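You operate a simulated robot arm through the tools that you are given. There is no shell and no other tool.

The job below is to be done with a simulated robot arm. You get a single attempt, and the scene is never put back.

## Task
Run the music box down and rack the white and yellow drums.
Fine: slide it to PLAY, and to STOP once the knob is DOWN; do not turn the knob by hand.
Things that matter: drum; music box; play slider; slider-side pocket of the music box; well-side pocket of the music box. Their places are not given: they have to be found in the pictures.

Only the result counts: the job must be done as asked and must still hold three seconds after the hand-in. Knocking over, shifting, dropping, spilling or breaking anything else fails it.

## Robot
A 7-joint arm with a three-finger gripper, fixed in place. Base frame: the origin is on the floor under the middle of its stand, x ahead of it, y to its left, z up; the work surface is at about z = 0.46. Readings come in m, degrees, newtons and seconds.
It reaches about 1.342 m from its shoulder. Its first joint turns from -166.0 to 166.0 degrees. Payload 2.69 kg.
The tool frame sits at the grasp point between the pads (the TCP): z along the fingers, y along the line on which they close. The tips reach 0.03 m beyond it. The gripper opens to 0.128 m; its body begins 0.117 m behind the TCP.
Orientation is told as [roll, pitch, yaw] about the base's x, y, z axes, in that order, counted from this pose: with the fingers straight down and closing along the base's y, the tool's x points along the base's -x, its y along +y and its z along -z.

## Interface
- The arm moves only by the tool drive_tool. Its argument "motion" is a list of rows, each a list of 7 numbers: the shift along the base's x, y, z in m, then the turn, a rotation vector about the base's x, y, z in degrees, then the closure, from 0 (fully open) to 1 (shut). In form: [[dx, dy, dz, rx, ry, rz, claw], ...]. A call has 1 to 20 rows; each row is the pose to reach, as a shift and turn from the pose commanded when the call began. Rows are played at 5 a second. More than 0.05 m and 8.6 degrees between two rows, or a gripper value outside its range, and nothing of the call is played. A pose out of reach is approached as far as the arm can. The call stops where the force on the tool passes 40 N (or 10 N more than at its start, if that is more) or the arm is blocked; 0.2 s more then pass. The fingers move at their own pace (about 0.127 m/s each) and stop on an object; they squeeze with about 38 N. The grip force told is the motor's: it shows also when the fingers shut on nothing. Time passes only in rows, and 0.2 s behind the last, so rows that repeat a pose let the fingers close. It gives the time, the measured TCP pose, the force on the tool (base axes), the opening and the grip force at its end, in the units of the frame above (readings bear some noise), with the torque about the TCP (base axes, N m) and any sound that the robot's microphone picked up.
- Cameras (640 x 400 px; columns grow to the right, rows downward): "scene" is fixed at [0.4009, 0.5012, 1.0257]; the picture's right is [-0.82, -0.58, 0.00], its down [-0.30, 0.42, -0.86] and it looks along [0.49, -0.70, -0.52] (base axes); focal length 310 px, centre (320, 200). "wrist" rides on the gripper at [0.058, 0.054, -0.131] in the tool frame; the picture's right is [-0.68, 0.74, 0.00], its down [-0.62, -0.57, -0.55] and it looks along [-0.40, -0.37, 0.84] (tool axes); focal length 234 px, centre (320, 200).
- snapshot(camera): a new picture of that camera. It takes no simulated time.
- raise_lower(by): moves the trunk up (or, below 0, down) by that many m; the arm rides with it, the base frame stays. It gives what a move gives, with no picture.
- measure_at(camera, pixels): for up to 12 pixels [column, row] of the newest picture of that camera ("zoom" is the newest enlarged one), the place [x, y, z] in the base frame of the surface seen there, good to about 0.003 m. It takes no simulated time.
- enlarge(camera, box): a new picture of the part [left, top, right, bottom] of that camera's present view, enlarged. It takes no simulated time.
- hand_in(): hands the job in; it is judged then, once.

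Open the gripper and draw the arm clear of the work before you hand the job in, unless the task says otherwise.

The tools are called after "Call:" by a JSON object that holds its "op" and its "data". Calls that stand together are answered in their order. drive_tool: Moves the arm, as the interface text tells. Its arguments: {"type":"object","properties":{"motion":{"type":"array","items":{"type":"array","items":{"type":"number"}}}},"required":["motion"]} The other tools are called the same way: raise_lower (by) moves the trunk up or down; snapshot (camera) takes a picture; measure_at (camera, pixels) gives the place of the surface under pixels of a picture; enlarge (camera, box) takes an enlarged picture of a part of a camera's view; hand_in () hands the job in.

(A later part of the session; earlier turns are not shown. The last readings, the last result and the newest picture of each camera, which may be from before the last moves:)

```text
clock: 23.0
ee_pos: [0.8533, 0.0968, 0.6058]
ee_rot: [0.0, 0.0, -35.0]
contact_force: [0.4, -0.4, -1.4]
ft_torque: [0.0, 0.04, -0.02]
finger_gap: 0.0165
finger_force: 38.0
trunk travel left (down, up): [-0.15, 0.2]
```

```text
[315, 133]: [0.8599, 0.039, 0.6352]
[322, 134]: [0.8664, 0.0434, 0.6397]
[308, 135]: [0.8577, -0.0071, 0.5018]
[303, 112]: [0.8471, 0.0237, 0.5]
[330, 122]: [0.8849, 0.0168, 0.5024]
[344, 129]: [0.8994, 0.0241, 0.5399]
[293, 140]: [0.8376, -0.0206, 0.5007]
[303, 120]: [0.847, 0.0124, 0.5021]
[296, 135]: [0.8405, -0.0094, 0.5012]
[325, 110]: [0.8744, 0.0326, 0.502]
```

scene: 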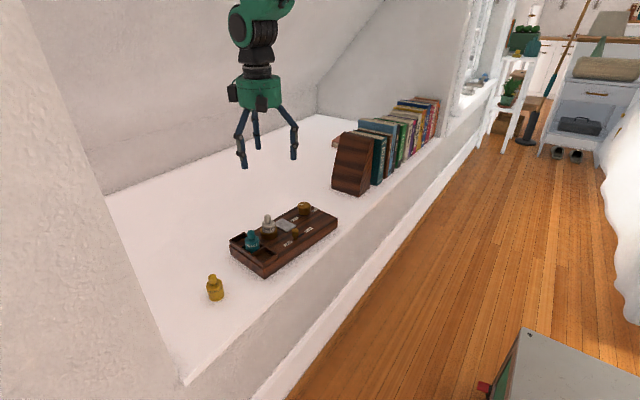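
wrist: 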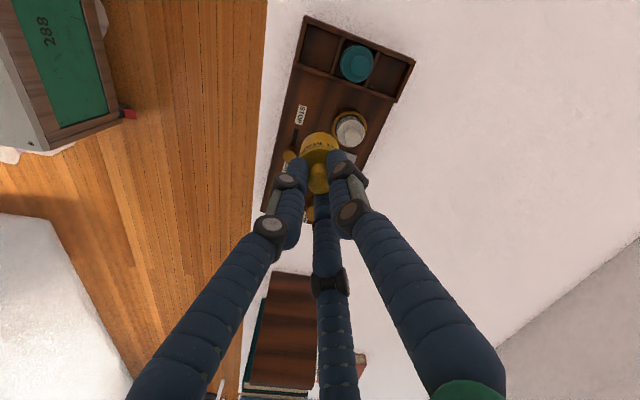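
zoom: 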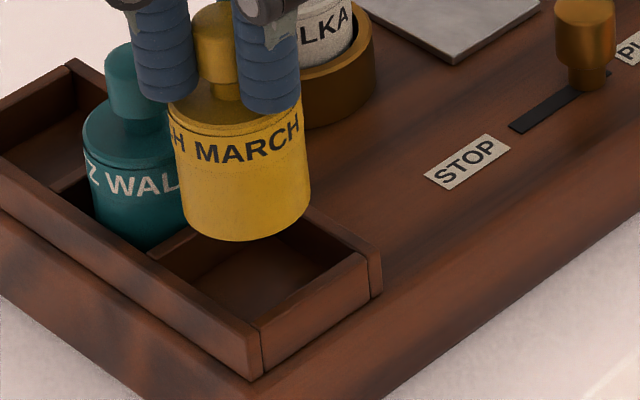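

Measurements put the drum axis near (0.854,0.097) and pocket centre near (0.850,0.0995). I shift by (-3, +2) mm and lower 1 cm (drum bottom ~0.524, just above the rim), then look again.

Call:
{"op": "drive_tool", "data": {"motion": [[-0.003, 0.002, 0, 0, 0, 0, 1], [-0.003, 0.002, -0.005, 0, 0, 0, 1], [-0.003, 0.002, -0.01, 0, 0, 0, 1], [-0.003, 0.002, -0.01, 0, 0, 0, 1]]}}

Call:
{"op": "enlarge", "data": {"camera": "scene", "box": [240, 225, 304, 270]}}

Call:
{"op": "enlarge", "data": {"camera": "wrist", "box": [280, 105, 350, 165]}}

```text
clock: 24.0
ee_pos: [0.8517, 0.0987, 0.5949]
ee_rot: [-0.1, 0.0, -35.0]
contact_force: [-0.4, 0.1, -1.4]
ft_torque: [-0.02, -0.01, 0.01]
finger_gap: 0.0164
finger_force: 37.6
trunk travel left (down, up): [-0.15, 0.2]
```

```text
8.89 times, centred on (272, 248) of scene
```

zoom: 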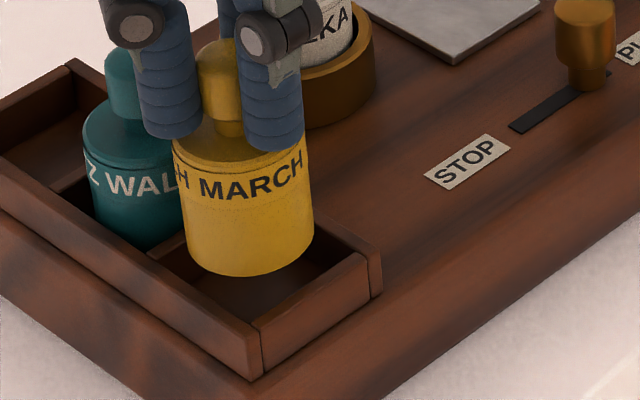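

```text
6.67 times, centred on (315, 135) of wrist
```

zoom: 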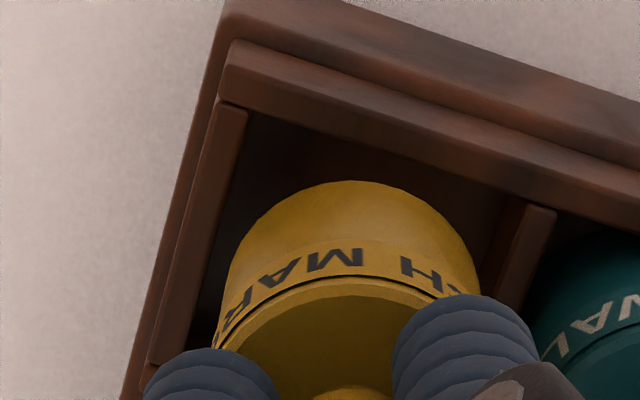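

Both views now agree within ~1 mm that the drum is centred over the pocket. I lower 1 cm slowly so that its bottom just enters the rim, and check the force.

Call:
{"op": "drive_tool", "data": {"motion": [[0, 0.0003, -0.003, 0, 0, 0, 1], [0, 0.0003, -0.006, 0, 0, 0, 1], [0, 0.0003, -0.008, 0, 0, 0, 1], [0, 0.0003, -0.01, 0, 0, 0, 1]]}}

Call:
{"op": "enlarge", "data": {"camera": "scene", "box": [240, 225, 304, 270]}}

Call:
{"op": "enlarge", "data": {"camera": "wrist", "box": [280, 105, 350, 165]}}

```text
clock: 25.0
ee_pos: [0.8509, 0.1001, 0.5846]
ee_rot: [0.0, 0.1, -35.0]
contact_force: [0.2, -0.2, -0.2]
ft_torque: [0.01, -0.01, 0.01]
finger_gap: 0.0165
finger_force: 37.6
trunk travel left (down, up): [-0.15, 0.2]
```

```text
8.89 times, centred on (272, 248) of scene
```

zoom: 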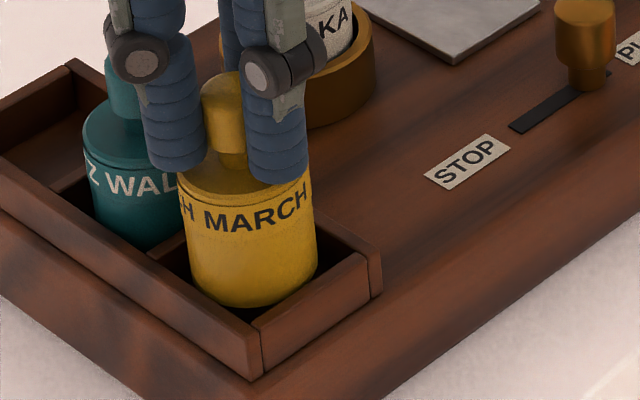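

```text
6.67 times, centred on (315, 135) of wrist
```

zoom: 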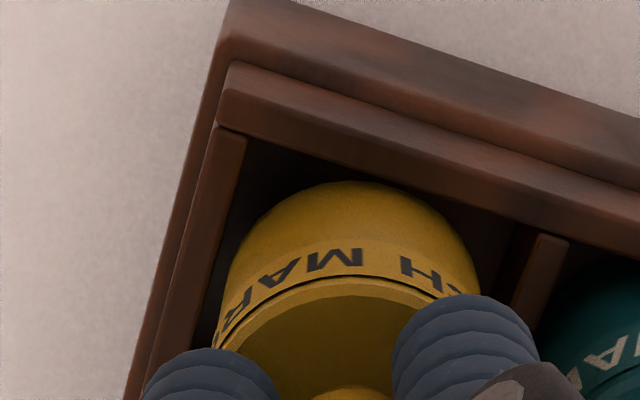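

No contact force yet. I zoom in tighter on the drum's lower edge to see how it meets the rim.

Call:
{"op": "enlarge", "data": {"camera": "scene", "box": [252, 244, 284, 266]}}

```text
16.00 times, centred on (268, 255) of scene
```

zoom: 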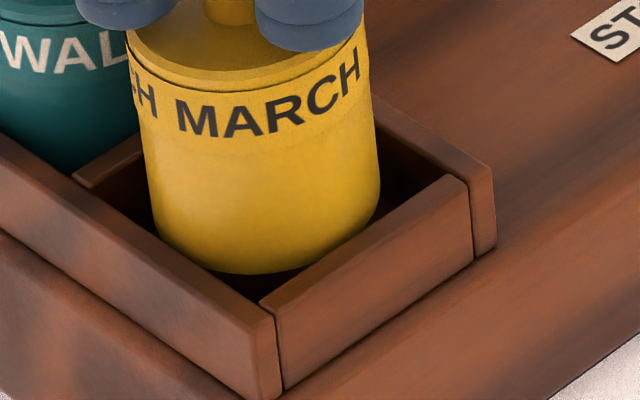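

The drum's bottom is clearly inside the pocket with gaps to the walls all round. I lower the remaining ~11 mm to the floor, gently.

Call:
{"op": "drive_tool", "data": {"motion": [[0.0004, 0, -0.003, 0, 0, 0, 1], [0.0004, 0, -0.006, 0, 0, 0, 1], [0.0004, 0, -0.008, 0, 0, 0, 1], [0.0004, 0, -0.01, 0, 0, 0, 1], [0.0004, 0, -0.0105, 0, 0, 0, 1]]}}

Call:
{"op": "enlarge", "data": {"camera": "scene", "box": [248, 238, 288, 266]}}

```text
clock: 26.2
ee_pos: [0.8518, 0.1006, 0.5738]
ee_rot: [0.0, 0.1, -35.0]
contact_force: [-0.4, -0.4, -1.0]
ft_torque: [-0.02, 0.03, 0.0]
finger_gap: 0.0167
finger_force: 38.1
trunk travel left (down, up): [-0.15, 0.2]
```

```text
14.29 times, centred on (268, 252) of scene
```

zoom: 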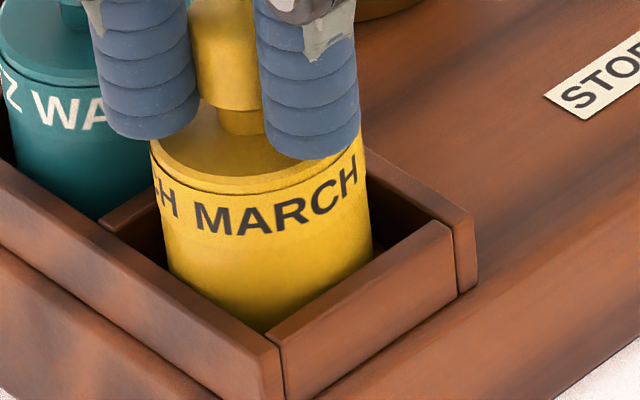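

Drum is deep in the pocket, no floor contact force yet. I lower another 3 mm in 1 mm steps to find the floor.

Call:
{"op": "drive_tool", "data": {"motion": [[0, 0, -0.001, 0, 0, 0, 1], [0, 0, -0.002, 0, 0, 0, 1], [0, 0, -0.002, 0, 0, 0, 1]]}}

Call:
{"op": "enlarge", "data": {"camera": "scene", "box": [240, 225, 304, 270]}}

```text
clock: 27.0
ee_pos: [0.8512, 0.1, 0.5732]
ee_rot: [0.0, -0.1, -35.1]
contact_force: [-0.7, 1.5, 3.3]
ft_torque: [0.1, 0.06, 0.03]
finger_gap: 0.0164
finger_force: 38.5
trunk travel left (down, up): [-0.15, 0.2]
```

```text
8.89 times, centred on (272, 248) of scene
```

zoom: 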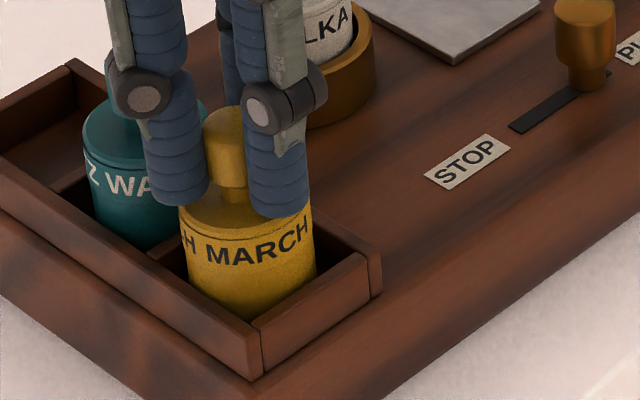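

Floor contact registers (+3.3 N). I open the fingers moderately (gap ~4.5 cm) and then rise straight up.

Call:
{"op": "drive_tool", "data": {"motion": [[0, 0, 0, 0, 0, 0, 0.8], [0, 0, 0, 0, 0, 0, 0.68], [0, 0, 0, 0, 0, 0, 0.65], [0, 0, 0, 0, 0, 0, 0.65], [0, 0, 0.01, 0, 0, 0, 0.65], [0, 0, 0.03, 0, 0, 0, 0.65], [0, 0, 0.06, 0, 0, 0, 0.65], [0, 0, 0.09, 0, 0, 0, 0.65], [0, 0, 0.12, 0, 0, 0, 0.65], [0, 0, 0.12, 0, 0, 0, 0.65]]}}

Call:
{"op": "enlarge", "data": {"camera": "scene", "box": [215, 190, 345, 285]}}

Call:
{"op": "snapshot", "data": {"camera": "wrist"}}

```text
clock: 29.2
ee_pos: [0.8521, 0.099, 0.6897]
ee_rot: [0.0, 0.0, -35.0]
contact_force: [-0.3, 0.0, 0.5]
ft_torque: [-0.01, -0.03, -0.01]
finger_gap: 0.0448
finger_force: 0.0
trunk travel left (down, up): [-0.15, 0.2]
```

```text
4.21 times, centred on (280, 238) of scene
```

zoom: 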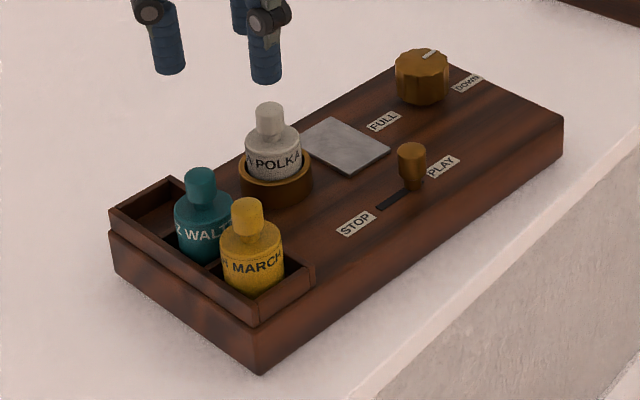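

```text
taken
```

wrist: 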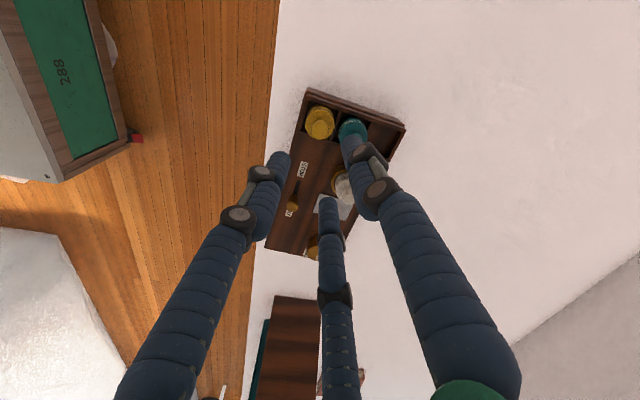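

The yellow drum is racked in the slider-side pocket. Now I check the knob pointer closely.

Call:
{"op": "enlarge", "data": {"camera": "scene", "box": [290, 190, 335, 225]}}

Call:
{"op": "measure_at", "data": {"camera": "zoom", "pixels": [[320, 200]]}}

```text
11.43 times, centred on (312, 208) of scene
```

zoom: 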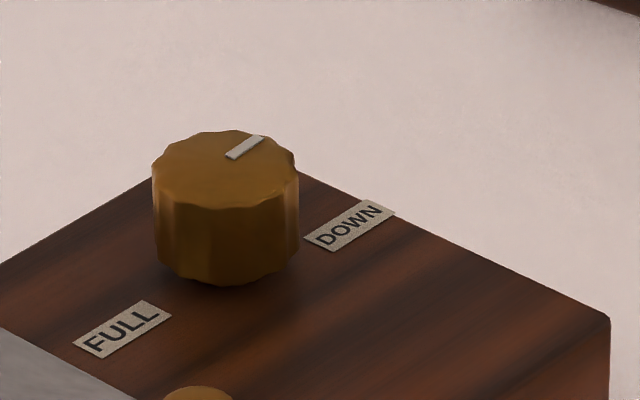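

```text
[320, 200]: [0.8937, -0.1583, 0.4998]
```

The pointer now points nearly toward DOWN (zoom (246,147)). I close the hand and move it to the PLAY side of the slider, turning back to yaw 0, letting time pass.

Call:
{"op": "drive_tool", "data": {"motion": [[-0.003, -0.03, 0, 0, 0, 7, 0.8], [-0.006, -0.06, 0, 0, 0, 14, 1], [-0.009, -0.09, 0, 0, 0, 21, 1], [-0.012, -0.12, 0, 0, 0, 28, 1], [-0.016, -0.15, 0, 0, 0, 35, 1], [-0.019, -0.178, -0.02, 0, 0, 35, 1], [-0.019, -0.178, -0.04, 0, 0, 35, 1], [-0.019, -0.178, -0.04, 0, 0, 35, 1], [-0.019, -0.178, -0.04, 0, 0, 35, 1], [-0.019, -0.178, -0.04, 0, 0, 35, 1]]}}

Call:
{"op": "enlarge", "data": {"camera": "scene", "box": [290, 190, 335, 225]}}

Call:
{"op": "snapshot", "data": {"camera": "wrist"}}

```text
clock: 31.4
ee_pos: [0.8321, -0.0774, 0.6508]
ee_rot: [0.0, 0.1, 0.0]
contact_force: [0.7, -0.6, 0.1]
ft_torque: [-0.01, -0.01, -0.01]
finger_gap: 0.0023
finger_force: 31.1
trunk travel left (down, up): [-0.15, 0.2]
```

```text
11.43 times, centred on (312, 208) of scene
```

zoom: 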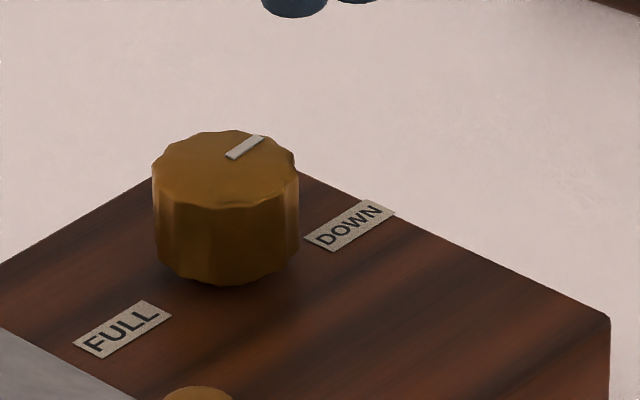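

```text
taken
```

wrist: 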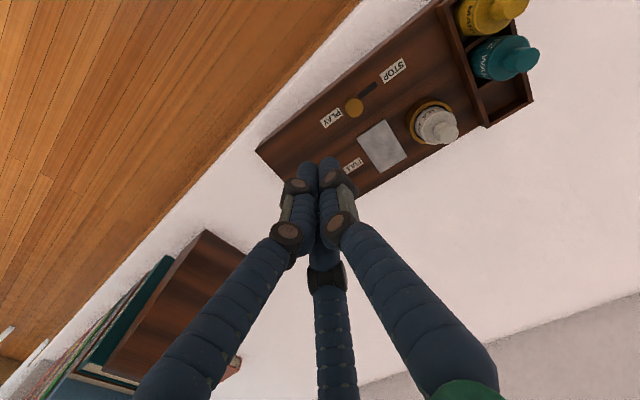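

The pointer is unchanged between 29.2 s and 31.4 s and lies parallel to the box's long side toward DOWN, so the spring has run down. I measure the slider peg before descending beside it.

Call:
{"op": "measure_at", "data": {"camera": "wrist", "pixels": [[354, 106], [352, 108], [356, 104], [374, 88], [365, 95]]}}

Call:
{"op": "enlarge", "data": {"camera": "scene", "box": [270, 170, 345, 250]}}

```text
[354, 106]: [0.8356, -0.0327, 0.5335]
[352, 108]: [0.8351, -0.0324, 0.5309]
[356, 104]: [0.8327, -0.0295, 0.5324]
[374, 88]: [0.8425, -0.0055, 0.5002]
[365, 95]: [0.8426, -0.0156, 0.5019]
```

```text
5.00 times, centred on (308, 210) of scene
```

zoom: 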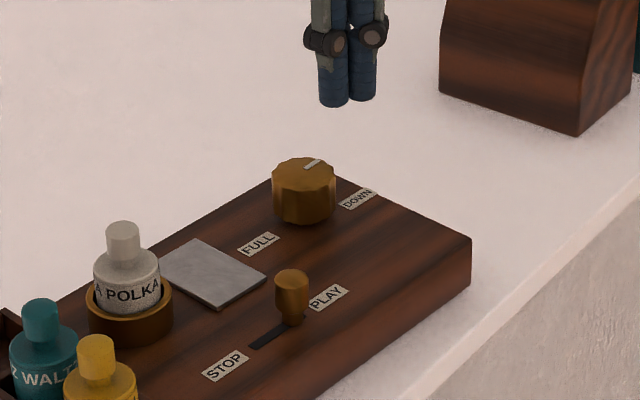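

The peg is at about (0.8345,-0.0315). I lower the fist on its PLAY side to tip height ~0.515.

Call:
{"op": "drive_tool", "data": {"motion": [[-0.001, 0, -0.03, 0, 0, 0, 1], [-0.001, 0, -0.06, 0, 0, 0, 1], [-0.001, 0, -0.085, 0, 0, 0, 1], [-0.001, 0, -0.106, 0, 0, 0, 1], [-0.001, 0, -0.106, 0, 0, 0, 1]]}}

Call:
{"op": "enlarge", "data": {"camera": "scene", "box": [270, 170, 345, 250]}}

Call:
{"op": "enlarge", "data": {"camera": "wrist", "box": [240, 60, 440, 220]}}

```text
clock: 32.6
ee_pos: [0.8303, -0.0781, 0.5455]
ee_rot: [-0.1, 0.0, 0.0]
contact_force: [0.1, -0.1, -0.1]
ft_torque: [-0.01, -0.01, -0.01]
finger_gap: 0.0021
finger_force: 31.4
trunk travel left (down, up): [-0.15, 0.2]
```

```text
5.00 times, centred on (308, 210) of scene
```

zoom: 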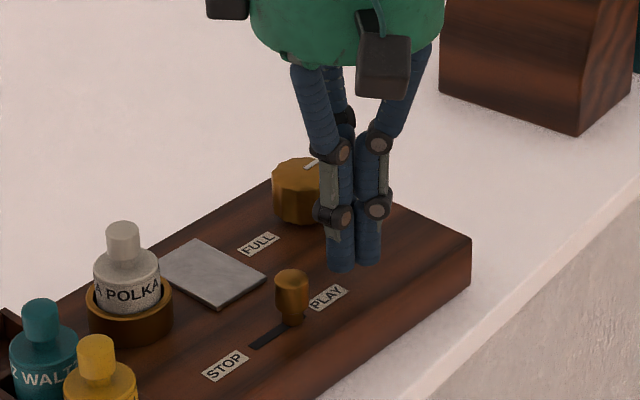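

```text
2.50 times, centred on (340, 140) of wrist
```

zoom: 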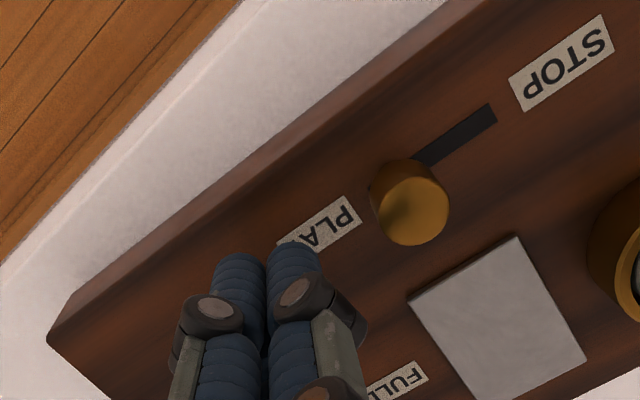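

The fist is in line behind the peg. I push along the slot toward STOP, first 3.6 cm (about 2 cm of that is free travel).

Call:
{"op": "drive_tool", "data": {"motion": [[0.0006, 0.006, 0, 0, 0, 0, 1], [0.0012, 0.012, 0, 0, 0, 0, 1], [0.0016, 0.017, 0, 0, 0, 0, 1], [0.002, 0.021, 0, 0, 0, 0, 1], [0.0024, 0.025, 0, 0, 0, 0, 1], [0.0028, 0.029, 0, 0, 0, 0, 1], [0.0032, 0.033, 0, 0, 0, 0, 1], [0.0034, 0.036, 0, 0, 0, 0, 1]]}}

Call:
{"op": "enlarge", "data": {"camera": "scene", "box": [250, 190, 340, 260]}}

Call:
{"op": "enlarge", "data": {"camera": "wrist", "box": [240, 60, 440, 220]}}

```text
clock: 34.4
ee_pos: [0.8336, -0.0413, 0.5457]
ee_rot: [0.0, -0.1, 0.0]
contact_force: [0.3, -1.3, 0.8]
ft_torque: [-0.01, 0.0, -0.03]
finger_gap: 0.0019
finger_force: 31.6
trunk travel left (down, up): [-0.15, 0.2]
```

```text
5.71 times, centred on (295, 225) of scene
```

zoom: 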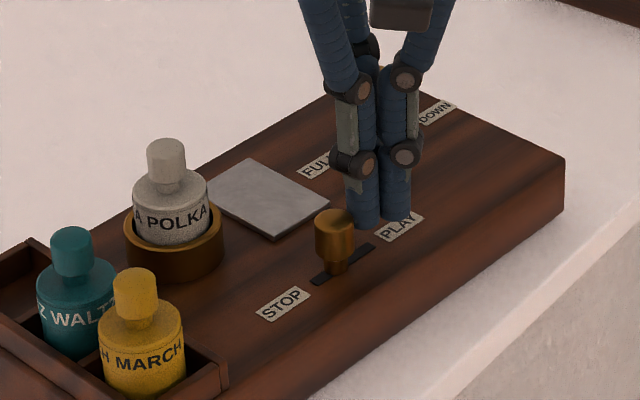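

```text
2.50 times, centred on (340, 140) of wrist
```

zoom: 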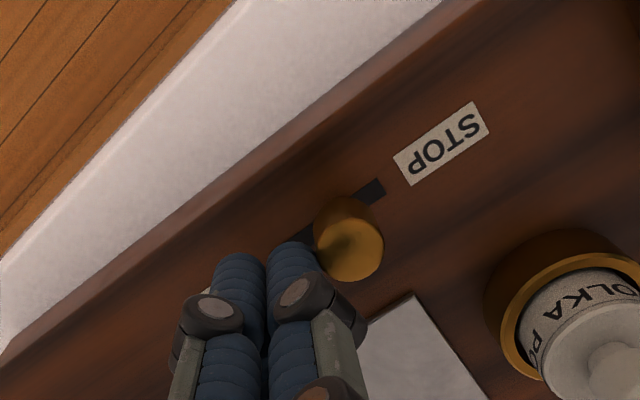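

The peg is past the middle of the slot (scene zoom (335,262), slot end at (312,283)), reaction ~1 N. I push 5 mm more in small rows.

Call:
{"op": "drive_tool", "data": {"motion": [[0.0002, 0.002, 0, 0, 0, 0, 1], [0.0004, 0.004, 0, 0, 0, 0, 1], [0.0005, 0.0055, 0, 0, 0, 0, 1]]}}

Call:
{"op": "enlarge", "data": {"camera": "scene", "box": [250, 190, 340, 260]}}

```text
clock: 35.2
ee_pos: [0.8345, -0.0369, 0.5455]
ee_rot: [0.0, 0.0, 0.0]
contact_force: [0.0, 1.0, 0.0]
ft_torque: [0.02, -0.02, -0.01]
finger_gap: 0.0024
finger_force: 31.5
trunk travel left (down, up): [-0.15, 0.2]
```

```text
5.71 times, centred on (295, 225) of scene
```

zoom: 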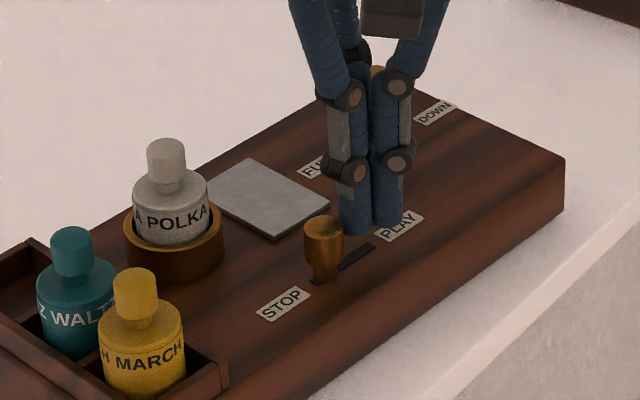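

The peg now sits at zoom (323,275), matching its original STOP position, possibly snapped there. I nudge up to 3 mm more to confirm it is at the end, watching the force.

Call:
{"op": "drive_tool", "data": {"motion": [[0.0001, 0.001, 0, 0, 0, 0, 1], [0.0002, 0.002, 0, 0, 0, 0, 1]]}}

Call:
{"op": "enlarge", "data": {"camera": "wrist", "box": [240, 60, 440, 220]}}

Call:
{"op": "enlarge", "data": {"camera": "scene", "box": [280, 210, 320, 245]}}

```text
clock: 35.8
ee_pos: [0.8351, -0.0346, 0.5461]
ee_rot: [0.1, 0.0, 0.0]
contact_force: [-0.7, -1.2, -0.4]
ft_torque: [-0.06, -0.03, 0.04]
finger_gap: 0.0019
finger_force: 31.5
trunk travel left (down, up): [-0.15, 0.2]
```

```text
2.50 times, centred on (340, 140) of wrist
```

zoom: 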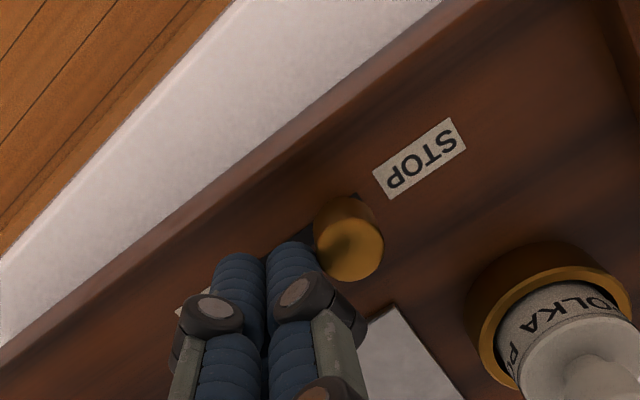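

```text
11.43 times, centred on (300, 228) of scene
```

zoom: 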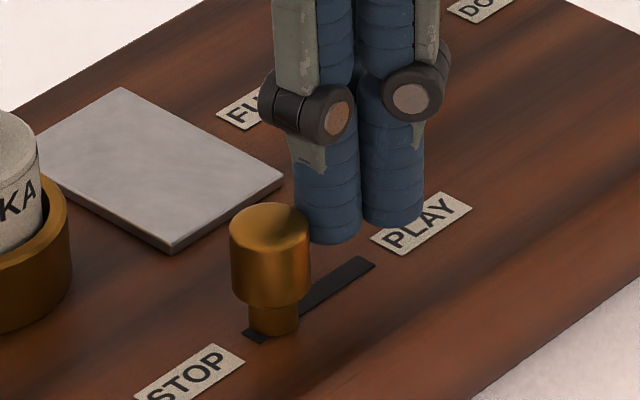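

The peg follows the fist; a sliver of slot remains at (250,333). I advance 1.5 mm more in tiny rows to feel the end stop.

Call:
{"op": "drive_tool", "data": {"motion": [[0.0001, 0.0008, 0, 0, 0, 0, 1], [0.0001, 0.0015, 0, 0, 0, 0, 1]]}}

Call:
{"op": "enlarge", "data": {"camera": "scene", "box": [280, 210, 320, 245]}}

```text
clock: 36.4
ee_pos: [0.835, -0.0342, 0.5465]
ee_rot: [0.0, 0.1, 0.0]
contact_force: [-1.1, -11.9, 1.2]
ft_torque: [-0.2, 0.0, -0.03]
finger_gap: 0.0021
finger_force: 31.4
trunk travel left (down, up): [-0.15, 0.2]
```

```text
11.43 times, centred on (300, 228) of scene
```

zoom: 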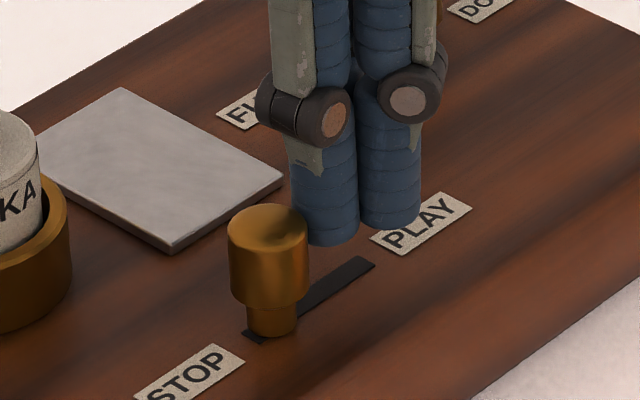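

12 N reaction and the box is unmoved: the slider is at its STOP end. I back off and lift clear, then verify.

Call:
{"op": "drive_tool", "data": {"motion": [[-0.0005, -0.005, 0, 0, 0, 0, 1], [-0.0015, -0.016, 0, 0, 0, 0, 1], [-0.0015, -0.016, 0.03, 0, 0, 0, 1], [-0.0015, -0.016, 0.06, 0, 0, 0, 1], [-0.0015, -0.016, 0.09, 0, 0, 0, 1], [-0.0015, -0.016, 0.13, 0, 0, 0, 1], [-0.0015, -0.016, 0.15, 0, 0, 0, 1]]}}

Call:
{"op": "enlarge", "data": {"camera": "scene", "box": [225, 190, 345, 280]}}

Call:
{"op": "snapshot", "data": {"camera": "wrist"}}

```text
clock: 38.0
ee_pos: [0.833, -0.0509, 0.6976]
ee_rot: [-0.1, 0.0, 0.0]
contact_force: [-0.1, 0.4, -0.3]
ft_torque: [0.02, -0.02, 0.0]
finger_gap: 0.002
finger_force: 30.9
trunk travel left (down, up): [-0.15, 0.2]
```

```text
4.44 times, centred on (285, 235) of scene
```

zoom: 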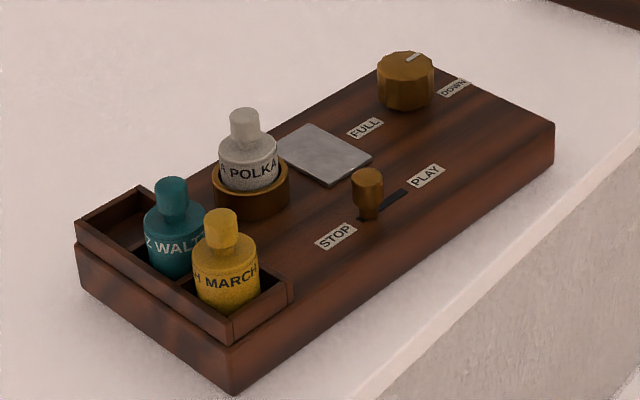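

```text
taken
```

wrist: 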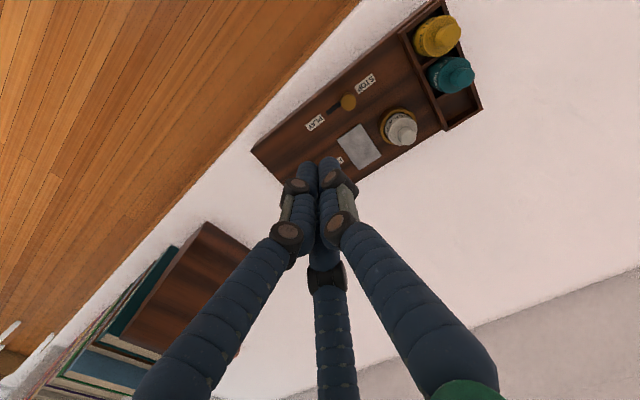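

Slider is back at STOP and the knob reads DOWN. Before going for the white drum, I check how far the back wall is, using the scene picture.

Call:
{"op": "snapshot", "data": {"camera": "scene"}}

Call:
{"op": "measure_at", "data": {"camera": "scene", "pixels": [[150, 180], [180, 168], [200, 165], [180, 140], [200, 110], [220, 60], [140, 120]]}}

```text
taken
```

scene: 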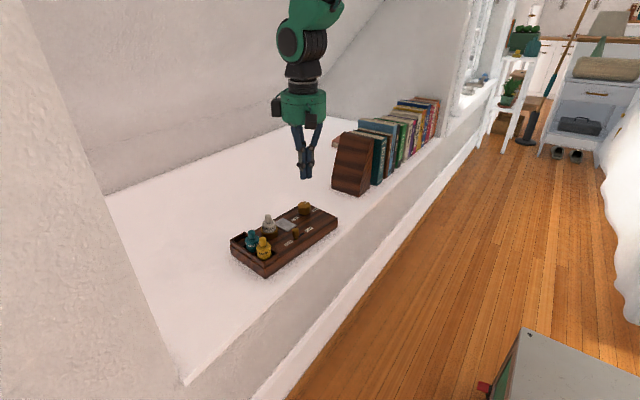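

```text
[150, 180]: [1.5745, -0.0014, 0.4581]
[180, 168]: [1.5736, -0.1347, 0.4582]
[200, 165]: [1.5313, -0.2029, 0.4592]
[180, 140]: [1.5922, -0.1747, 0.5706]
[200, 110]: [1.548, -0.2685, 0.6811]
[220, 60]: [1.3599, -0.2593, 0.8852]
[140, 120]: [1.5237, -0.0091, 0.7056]
```

The wall is far away (x > 1.35). I move so the camera looks straight down on the white drum and the well-side pocket, turning the hand to +25° and opening it partway.

Call:
{"op": "drive_tool", "data": {"motion": [[0.03, 0.014, 0, 0, 0, 5, 1], [0.06, 0.028, 0, 0, 0, 10, 0.8], [0.09, 0.042, 0, 0, 0, 15, 0.62], [0.12, 0.056, 0, 0, 0, 20, 0.62], [0.15, 0.07, 0, 0, 0, 25, 0.62], [0.15, 0.07, 0, 0, 0, 25, 0.62], [0.15, 0.07, 0, 0, 0, 25, 0.62]]}}

Call:
{"op": "snapshot", "data": {"camera": "wrist"}}

Call:
{"op": "enlarge", "data": {"camera": "wrist", "box": [250, 0, 430, 145]}}

```text
clock: 39.6
ee_pos: [0.9834, 0.0193, 0.6944]
ee_rot: [0.1, 0.0, 25.0]
contact_force: [-0.4, 0.2, 0.2]
ft_torque: [0.04, 0.04, 0.02]
finger_gap: 0.0488
finger_force: 0.0
trunk travel left (down, up): [-0.15, 0.2]
```

```text
taken
```

wrist: 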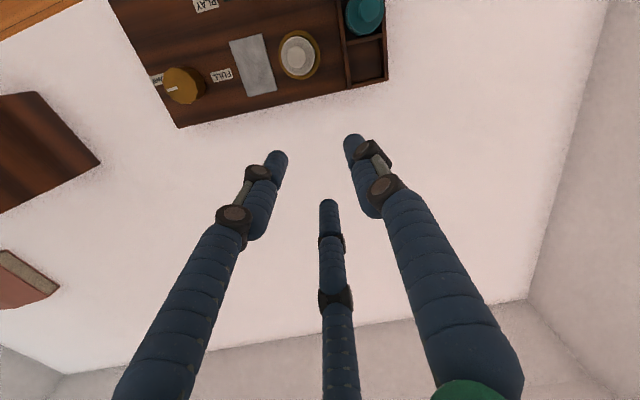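

```text
2.76 times, centred on (340, 72) of wrist
```

zoom: 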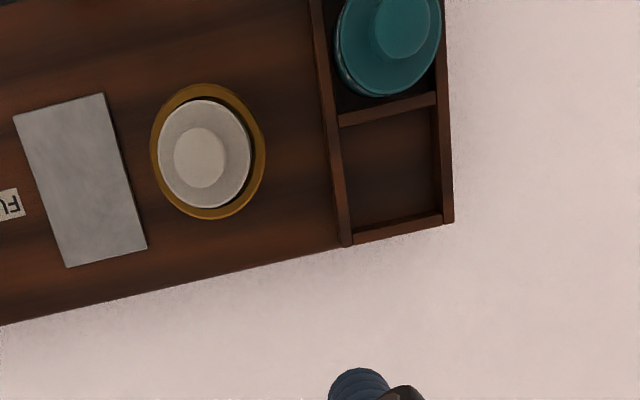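

The white drum's knob is at zoom (199,157) and the well-side pocket spans roughly (340,125)-(437,105)-(443,215)-(350,232). I measure the drum and pocket points.

Call:
{"op": "measure_at", "data": {"camera": "zoom", "pixels": [[199, 157], [192, 150], [206, 164], [206, 150], [192, 164], [388, 112], [394, 227], [331, 172], [441, 160], [392, 165], [405, 30], [400, 25]]}}

Call:
{"op": "enlarge", "data": {"camera": "wrist", "box": [270, 20, 400, 100]}}

```text
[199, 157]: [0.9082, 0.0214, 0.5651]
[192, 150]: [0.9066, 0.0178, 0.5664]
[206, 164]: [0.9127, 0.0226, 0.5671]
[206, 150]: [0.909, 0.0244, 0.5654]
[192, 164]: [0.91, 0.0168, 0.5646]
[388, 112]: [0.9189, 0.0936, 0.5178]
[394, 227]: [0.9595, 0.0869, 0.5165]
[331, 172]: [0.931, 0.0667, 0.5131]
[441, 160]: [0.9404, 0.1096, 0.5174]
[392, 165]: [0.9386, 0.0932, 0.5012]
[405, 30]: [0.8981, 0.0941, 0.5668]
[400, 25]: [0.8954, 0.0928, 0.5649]
```

```text
4.92 times, centred on (335, 60) of wrist
```

zoom: 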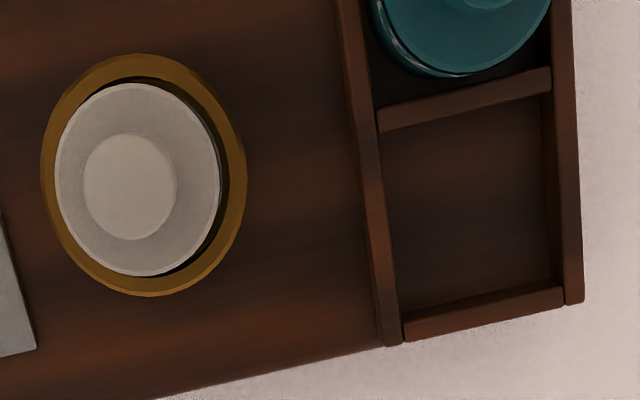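

White knob is at about (0.9087,0.0205), top z 0.566; well-side pocket centre near (0.938,0.090). I move over the white drum and descend partway to z≈0.625 to check alignment.

Call:
{"op": "drive_tool", "data": {"motion": [[-0.025, 0.0004, 0, 0, 0, 0, 0.62], [-0.05, 0.0008, 0, 0, 0, 0, 0.62], [-0.0747, 0.0012, 0, 0, 0, 0, 0.62], [-0.0747, 0.0012, -0.03, 0, 0, 0, 0.62], [-0.0747, 0.0012, -0.06, 0, 0, 0, 0.62], [-0.0747, 0.0012, -0.07, 0, 0, 0, 0.62], [-0.0747, 0.0012, -0.07, 0, 0, 0, 0.62]]}}

Call:
{"op": "enlarge", "data": {"camera": "wrist", "box": [250, 90, 400, 230]}}

Call:
{"op": "enlarge", "data": {"camera": "scene", "box": [215, 170, 325, 270]}}

```text
clock: 41.2
ee_pos: [0.9097, 0.0204, 0.6258]
ee_rot: [0.0, 0.0, 25.1]
contact_force: [0.4, -1.1, -0.7]
ft_torque: [-0.02, 0.01, 0.0]
finger_gap: 0.0485
finger_force: 0.1
trunk travel left (down, up): [-0.15, 0.2]
```

```text
2.86 times, centred on (325, 160) of wrist
```

zoom: 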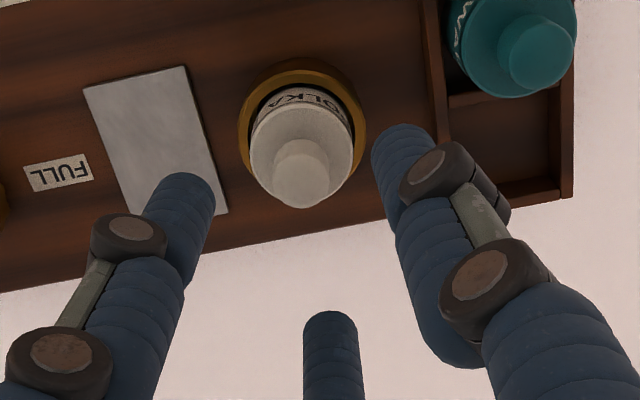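

```text
4.00 times, centred on (270, 220) of scene
```

zoom: 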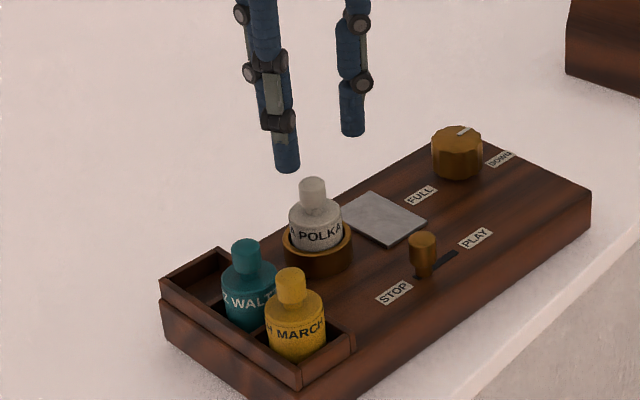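

The knob is within ~2 mm of the tool axis. I correct 1 mm in x and descend to the grip height z≈0.5735.

Call:
{"op": "drive_tool", "data": {"motion": [[-0.0012, 0, -0.015, 0, 0, 0, 0.62], [-0.0012, 0, -0.03, 0, 0, 0, 0.62], [-0.0012, 0, -0.042, 0, 0, 0, 0.62], [-0.0012, 0, -0.0518, 0, 0, 0, 0.62], [-0.0012, 0, -0.0518, 0, 0, 0, 0.62]]}}

Call:
{"op": "enlarge", "data": {"camera": "wrist", "box": [250, 90, 400, 230]}}

Call:
{"op": "enlarge", "data": {"camera": "scene", "box": [225, 190, 315, 260]}}

```text
clock: 42.4
ee_pos: [0.9098, 0.0233, 0.5733]
ee_rot: [0.0, 0.0, 25.0]
contact_force: [0.6, -0.2, 0.0]
ft_torque: [0.01, 0.02, -0.02]
finger_gap: 0.0484
finger_force: 0.0
trunk travel left (down, up): [-0.15, 0.2]
```

```text
2.86 times, centred on (325, 160) of wrist
```

zoom: 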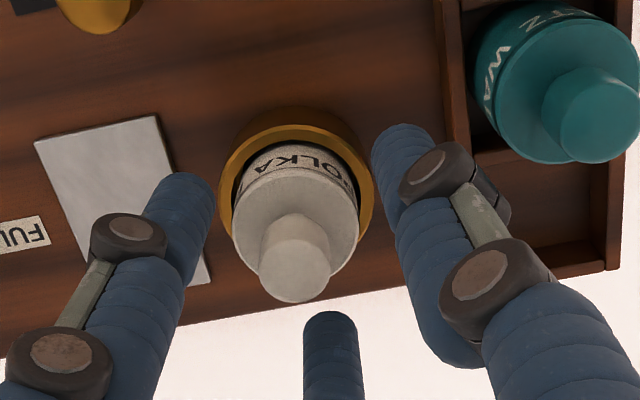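

```text
5.71 times, centred on (270, 225) of scene
```

zoom: 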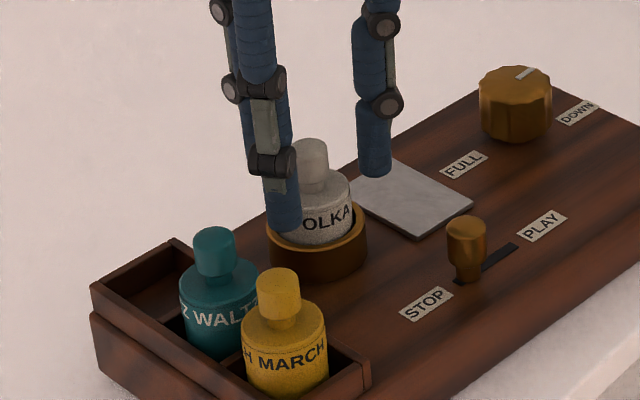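

The knob top at zoom (294,270) is ~2 mm off the axis (303,275), so I shift (-1.5,-1.8) mm and then close on the knob.

Call:
{"op": "drive_tool", "data": {"motion": [[-0.0015, -0.0018, 0, 0, 0, 0, 0.62], [-0.0015, -0.0018, 0, 0, 0, 0, 0.75], [-0.0015, -0.0018, 0, 0, 0, 0, 0.9], [-0.0015, -0.0018, 0, 0, 0, 0, 1], [-0.0015, -0.0018, 0, 0, 0, 0, 1], [-0.0015, -0.0018, 0, 0, 0, 0, 1]]}}

Call:
{"op": "enlarge", "data": {"camera": "wrist", "box": [250, 90, 400, 230]}}

Call:
{"op": "enlarge", "data": {"camera": "scene", "box": [225, 190, 315, 260]}}

```text
clock: 43.8
ee_pos: [0.9065, 0.0198, 0.5743]
ee_rot: [0.0, 0.0, 25.0]
contact_force: [4.1, -4.9, -0.5]
ft_torque: [-0.3, -0.23, 0.01]
finger_gap: 0.0167
finger_force: 38.2
trunk travel left (down, up): [-0.15, 0.2]
```

```text
2.86 times, centred on (325, 160) of wrist
```

zoom: 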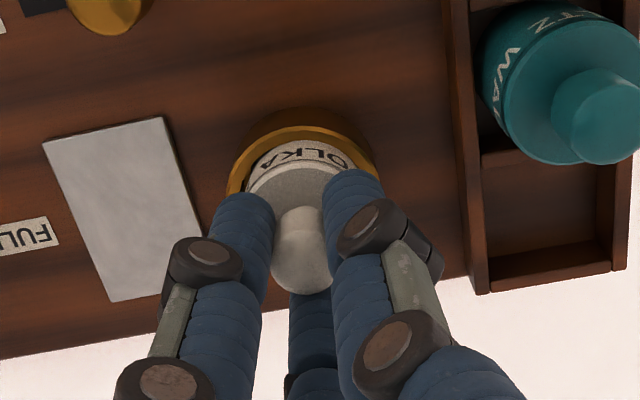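

```text
5.71 times, centred on (270, 225) of scene
```

zoom: 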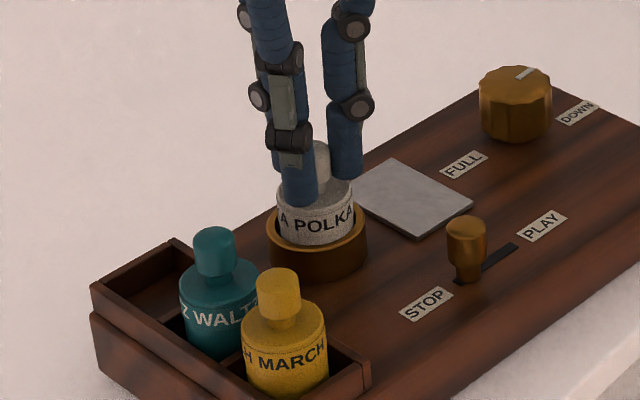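

Gripped (gap 16.7 mm) with a slight 6 N side load from the well's ring. I ease 1 mm to (+x,-y) to unload it, then lift straight up.

Call:
{"op": "drive_tool", "data": {"motion": [[0.001, -0.0012, 0, 0, 0, 0, 1], [0.001, -0.0012, 0.005, 0, 0, 0, 1], [0.001, -0.0012, 0.012, 0, 0, 0, 1], [0.001, -0.0012, 0.02, 0, 0, 0, 1], [0.001, -0.0012, 0.04, 0, 0, 0, 1], [0.001, -0.0012, 0.065, 0, 0, 0, 1], [0.001, -0.0012, 0.09, 0, 0, 0, 1], [0.001, -0.0012, 0.1, 0, 0, 0, 1], [0.001, -0.0012, 0.1, 0, 0, 0, 1]]}}

Call:
{"op": "enlarge", "data": {"camera": "wrist", "box": [250, 70, 400, 210]}}

Call:
{"op": "enlarge", "data": {"camera": "scene", "box": [215, 150, 345, 285]}}

```text
clock: 45.8
ee_pos: [0.9068, 0.0204, 0.6743]
ee_rot: [0.0, 0.0, 25.1]
contact_force: [-0.5, -0.1, -0.4]
ft_torque: [0.01, 0.0, 0.0]
finger_gap: 0.0167
finger_force: 38.2
trunk travel left (down, up): [-0.15, 0.2]
```

```text
2.86 times, centred on (325, 140) of wrist
```

zoom: 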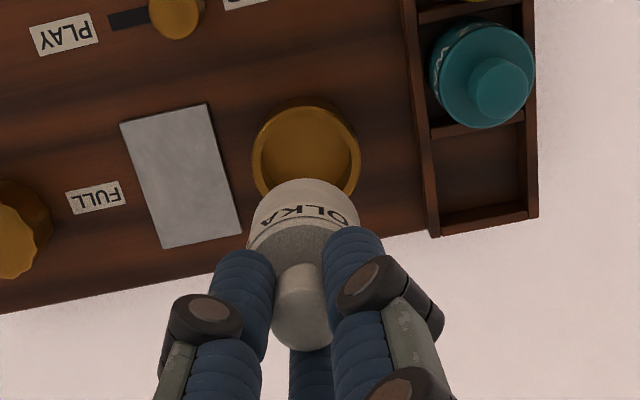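

```text
2.96 times, centred on (280, 218) of scene
```

zoom: 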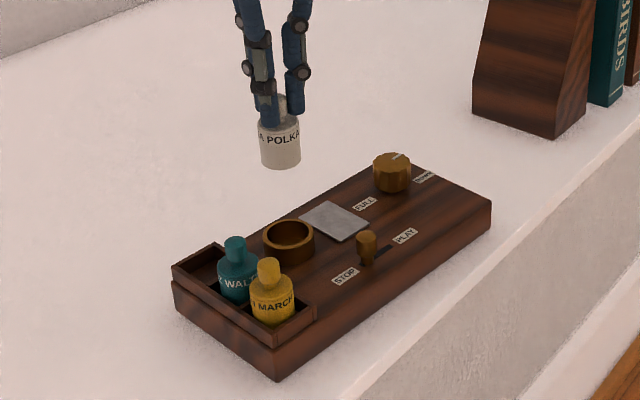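

The white drum is lifted clear. I carry it over the well-side pocket (0.938,0.090) and lower to ~1 cm above the rim for a close check.

Call:
{"op": "drive_tool", "data": {"motion": [[0.01, 0.02, 0, 0, 0, 0, 1], [0.02, 0.04, 0, 0, 0, 0, 1], [0.031, 0.06, 0, 0, 0, 0, 1], [0.031, 0.07, 0, 0, 0, 0, 1], [0.031, 0.07, -0.025, 0, 0, 0, 1], [0.031, 0.07, -0.05, 0, 0, 0, 1], [0.031, 0.07, -0.065, 0, 0, 0, 1], [0.031, 0.07, -0.073, 0, 0, 0, 1], [0.031, 0.07, -0.073, 0, 0, 0, 1]]}}

Call:
{"op": "enlarge", "data": {"camera": "wrist", "box": [280, 105, 350, 165]}}

Call:
{"op": "enlarge", "data": {"camera": "scene", "box": [225, 220, 281, 260]}}

```text
clock: 47.8
ee_pos: [0.9382, 0.0874, 0.6007]
ee_rot: [0.1, 0.1, 25.0]
contact_force: [0.2, 0.7, -1.3]
ft_torque: [0.01, 0.02, -0.06]
finger_gap: 0.0167
finger_force: 38.4
trunk travel left (down, up): [-0.15, 0.2]
```

```text
6.67 times, centred on (315, 135) of wrist
```

zoom: 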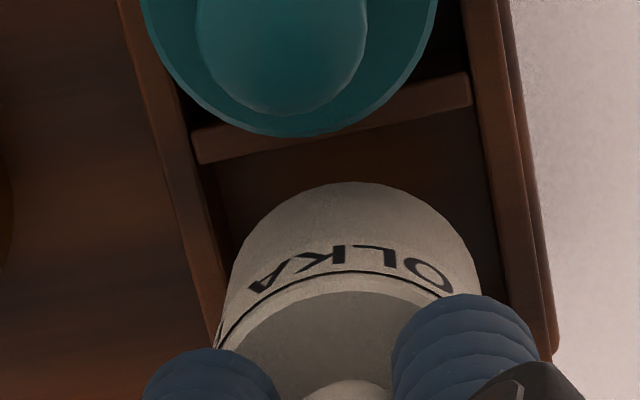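

```text
10.00 times, centred on (253, 240) of scene
```

zoom: 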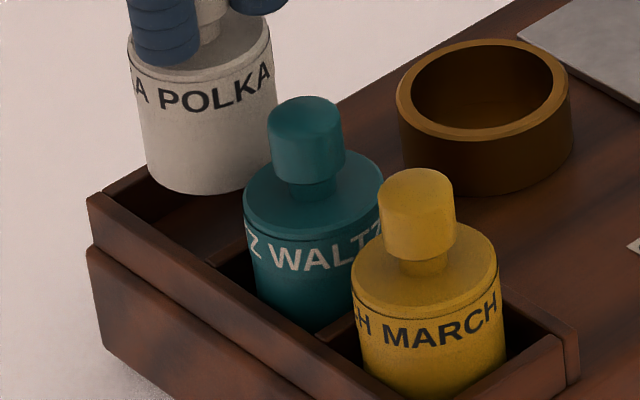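

Both views suggest the drum should move about (-1,+1.4) mm to be centred over the pocket. I apply that, lower 7 mm to just above the rim, and look again.

Call:
{"op": "drive_tool", "data": {"motion": [[-0.0009, 0.0014, 0, 0, 0, 0, 1], [-0.0009, 0.0014, -0.003, 0, 0, 0, 1], [-0.0009, 0.0014, -0.007, 0, 0, 0, 1], [-0.0009, 0.0014, -0.007, 0, 0, 0, 1]]}}

Call:
{"op": "enlarge", "data": {"camera": "wrist", "box": [280, 105, 350, 165]}}

Call:
{"op": "enlarge", "data": {"camera": "scene", "box": [228, 228, 268, 256]}}

```text
clock: 48.8
ee_pos: [0.9372, 0.0908, 0.5941]
ee_rot: [0.0, 0.0, 25.0]
contact_force: [-0.2, -0.2, -0.9]
ft_torque: [-0.02, 0.01, 0.02]
finger_gap: 0.0166
finger_force: 38.7
trunk travel left (down, up): [-0.15, 0.2]
```

```text
6.67 times, centred on (315, 135) of wrist
```

zoom: 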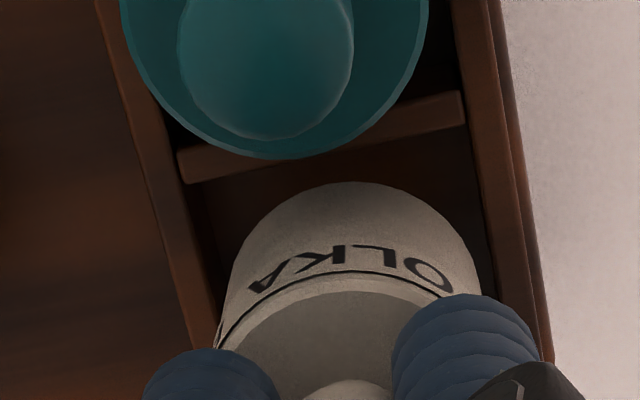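

```text
14.29 times, centred on (248, 242) of scene
```

zoom: 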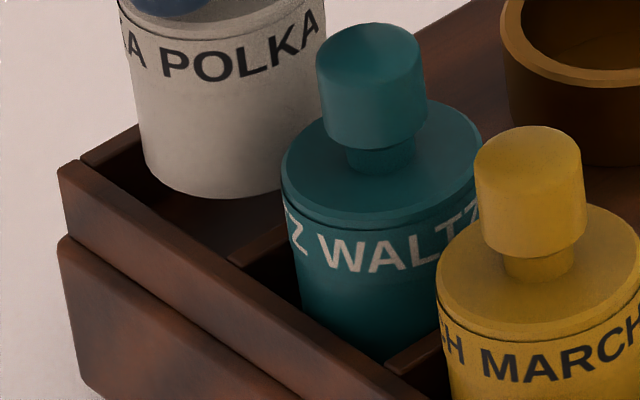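

Centred now: side edges at about 205 and 494 give a mid of 349.5 versus the axis at 348. I lower 1 cm slowly into the pocket mouth and check the force.

Call:
{"op": "drive_tool", "data": {"motion": [[-0.0003, 0, -0.003, 0, 0, 0, 1], [-0.0003, 0, -0.006, 0, 0, 0, 1], [-0.0003, 0, -0.008, 0, 0, 0, 1], [-0.0003, 0, -0.01, 0, 0, 0, 1]]}}

Call:
{"op": "enlarge", "data": {"camera": "wrist", "box": [280, 105, 350, 165]}}

Call:
{"op": "enlarge", "data": {"camera": "scene", "box": [228, 228, 268, 256]}}

```text
clock: 49.8
ee_pos: [0.9355, 0.0913, 0.5845]
ee_rot: [0.1, 0.0, 25.0]
contact_force: [0.4, -0.3, -1.4]
ft_torque: [-0.03, 0.01, -0.03]
finger_gap: 0.0168
finger_force: 37.8
trunk travel left (down, up): [-0.15, 0.2]
```

```text
6.67 times, centred on (315, 135) of wrist
```

zoom: 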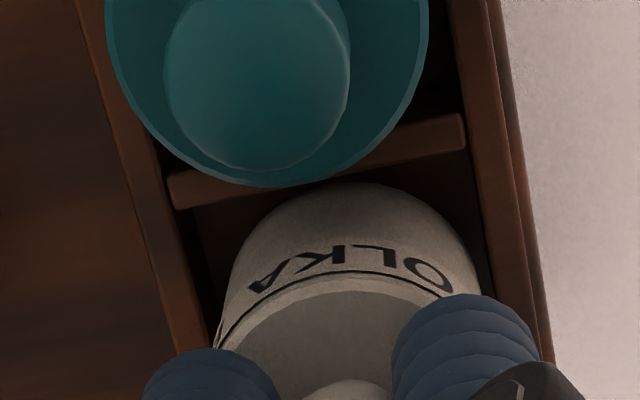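

```text
14.29 times, centred on (248, 242) of scene
```

zoom: 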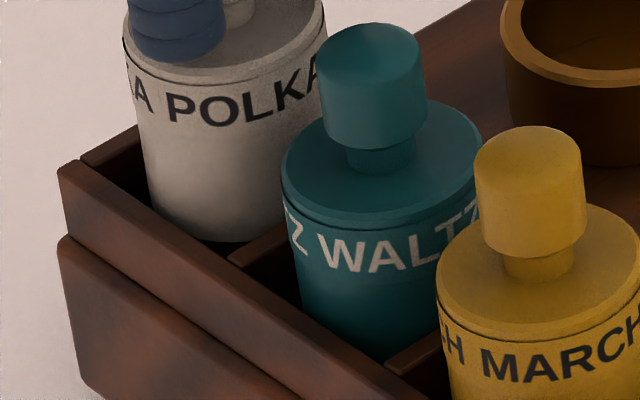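

No contact; the drum's bottom is inside the pocket with small gaps. I lower the remaining ~11 mm with a 0.5 mm shift away from the divider.

Call:
{"op": "drive_tool", "data": {"motion": [[0.0005, 0, -0.002, 0, 0, 0, 1], [0.0005, 0, -0.005, 0, 0, 0, 1], [0.0005, 0, -0.008, 0, 0, 0, 1], [0.0005, 0, -0.01, 0, 0, 0, 1], [0.0005, 0, -0.0105, 0, 0, 0, 1]]}}

Call:
{"op": "enlarge", "data": {"camera": "wrist", "box": [280, 105, 350, 165]}}

Call:
{"op": "enlarge", "data": {"camera": "scene", "box": [228, 228, 268, 256]}}

```text
clock: 51.0
ee_pos: [0.9383, 0.0902, 0.5732]
ee_rot: [0.0, -0.1, 25.0]
contact_force: [-2.4, -1.4, 6.8]
ft_torque: [-0.06, 0.29, 0.02]
finger_gap: 0.0169
finger_force: 37.9
trunk travel left (down, up): [-0.15, 0.2]
```

```text
6.67 times, centred on (315, 135) of wrist
```

zoom: 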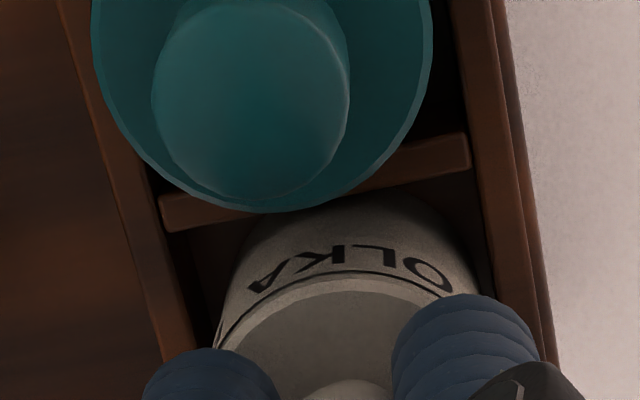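

```text
14.29 times, centred on (248, 242) of scene
```

zoom: 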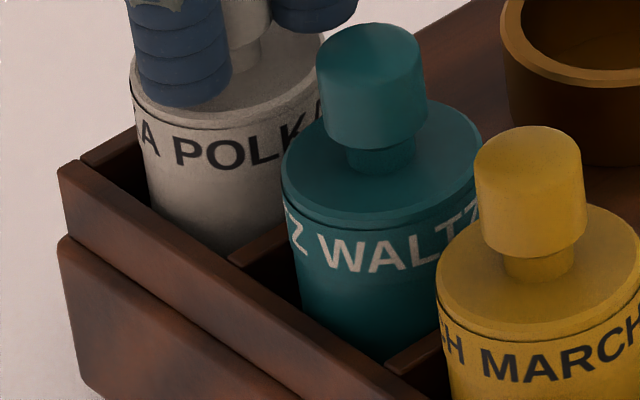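

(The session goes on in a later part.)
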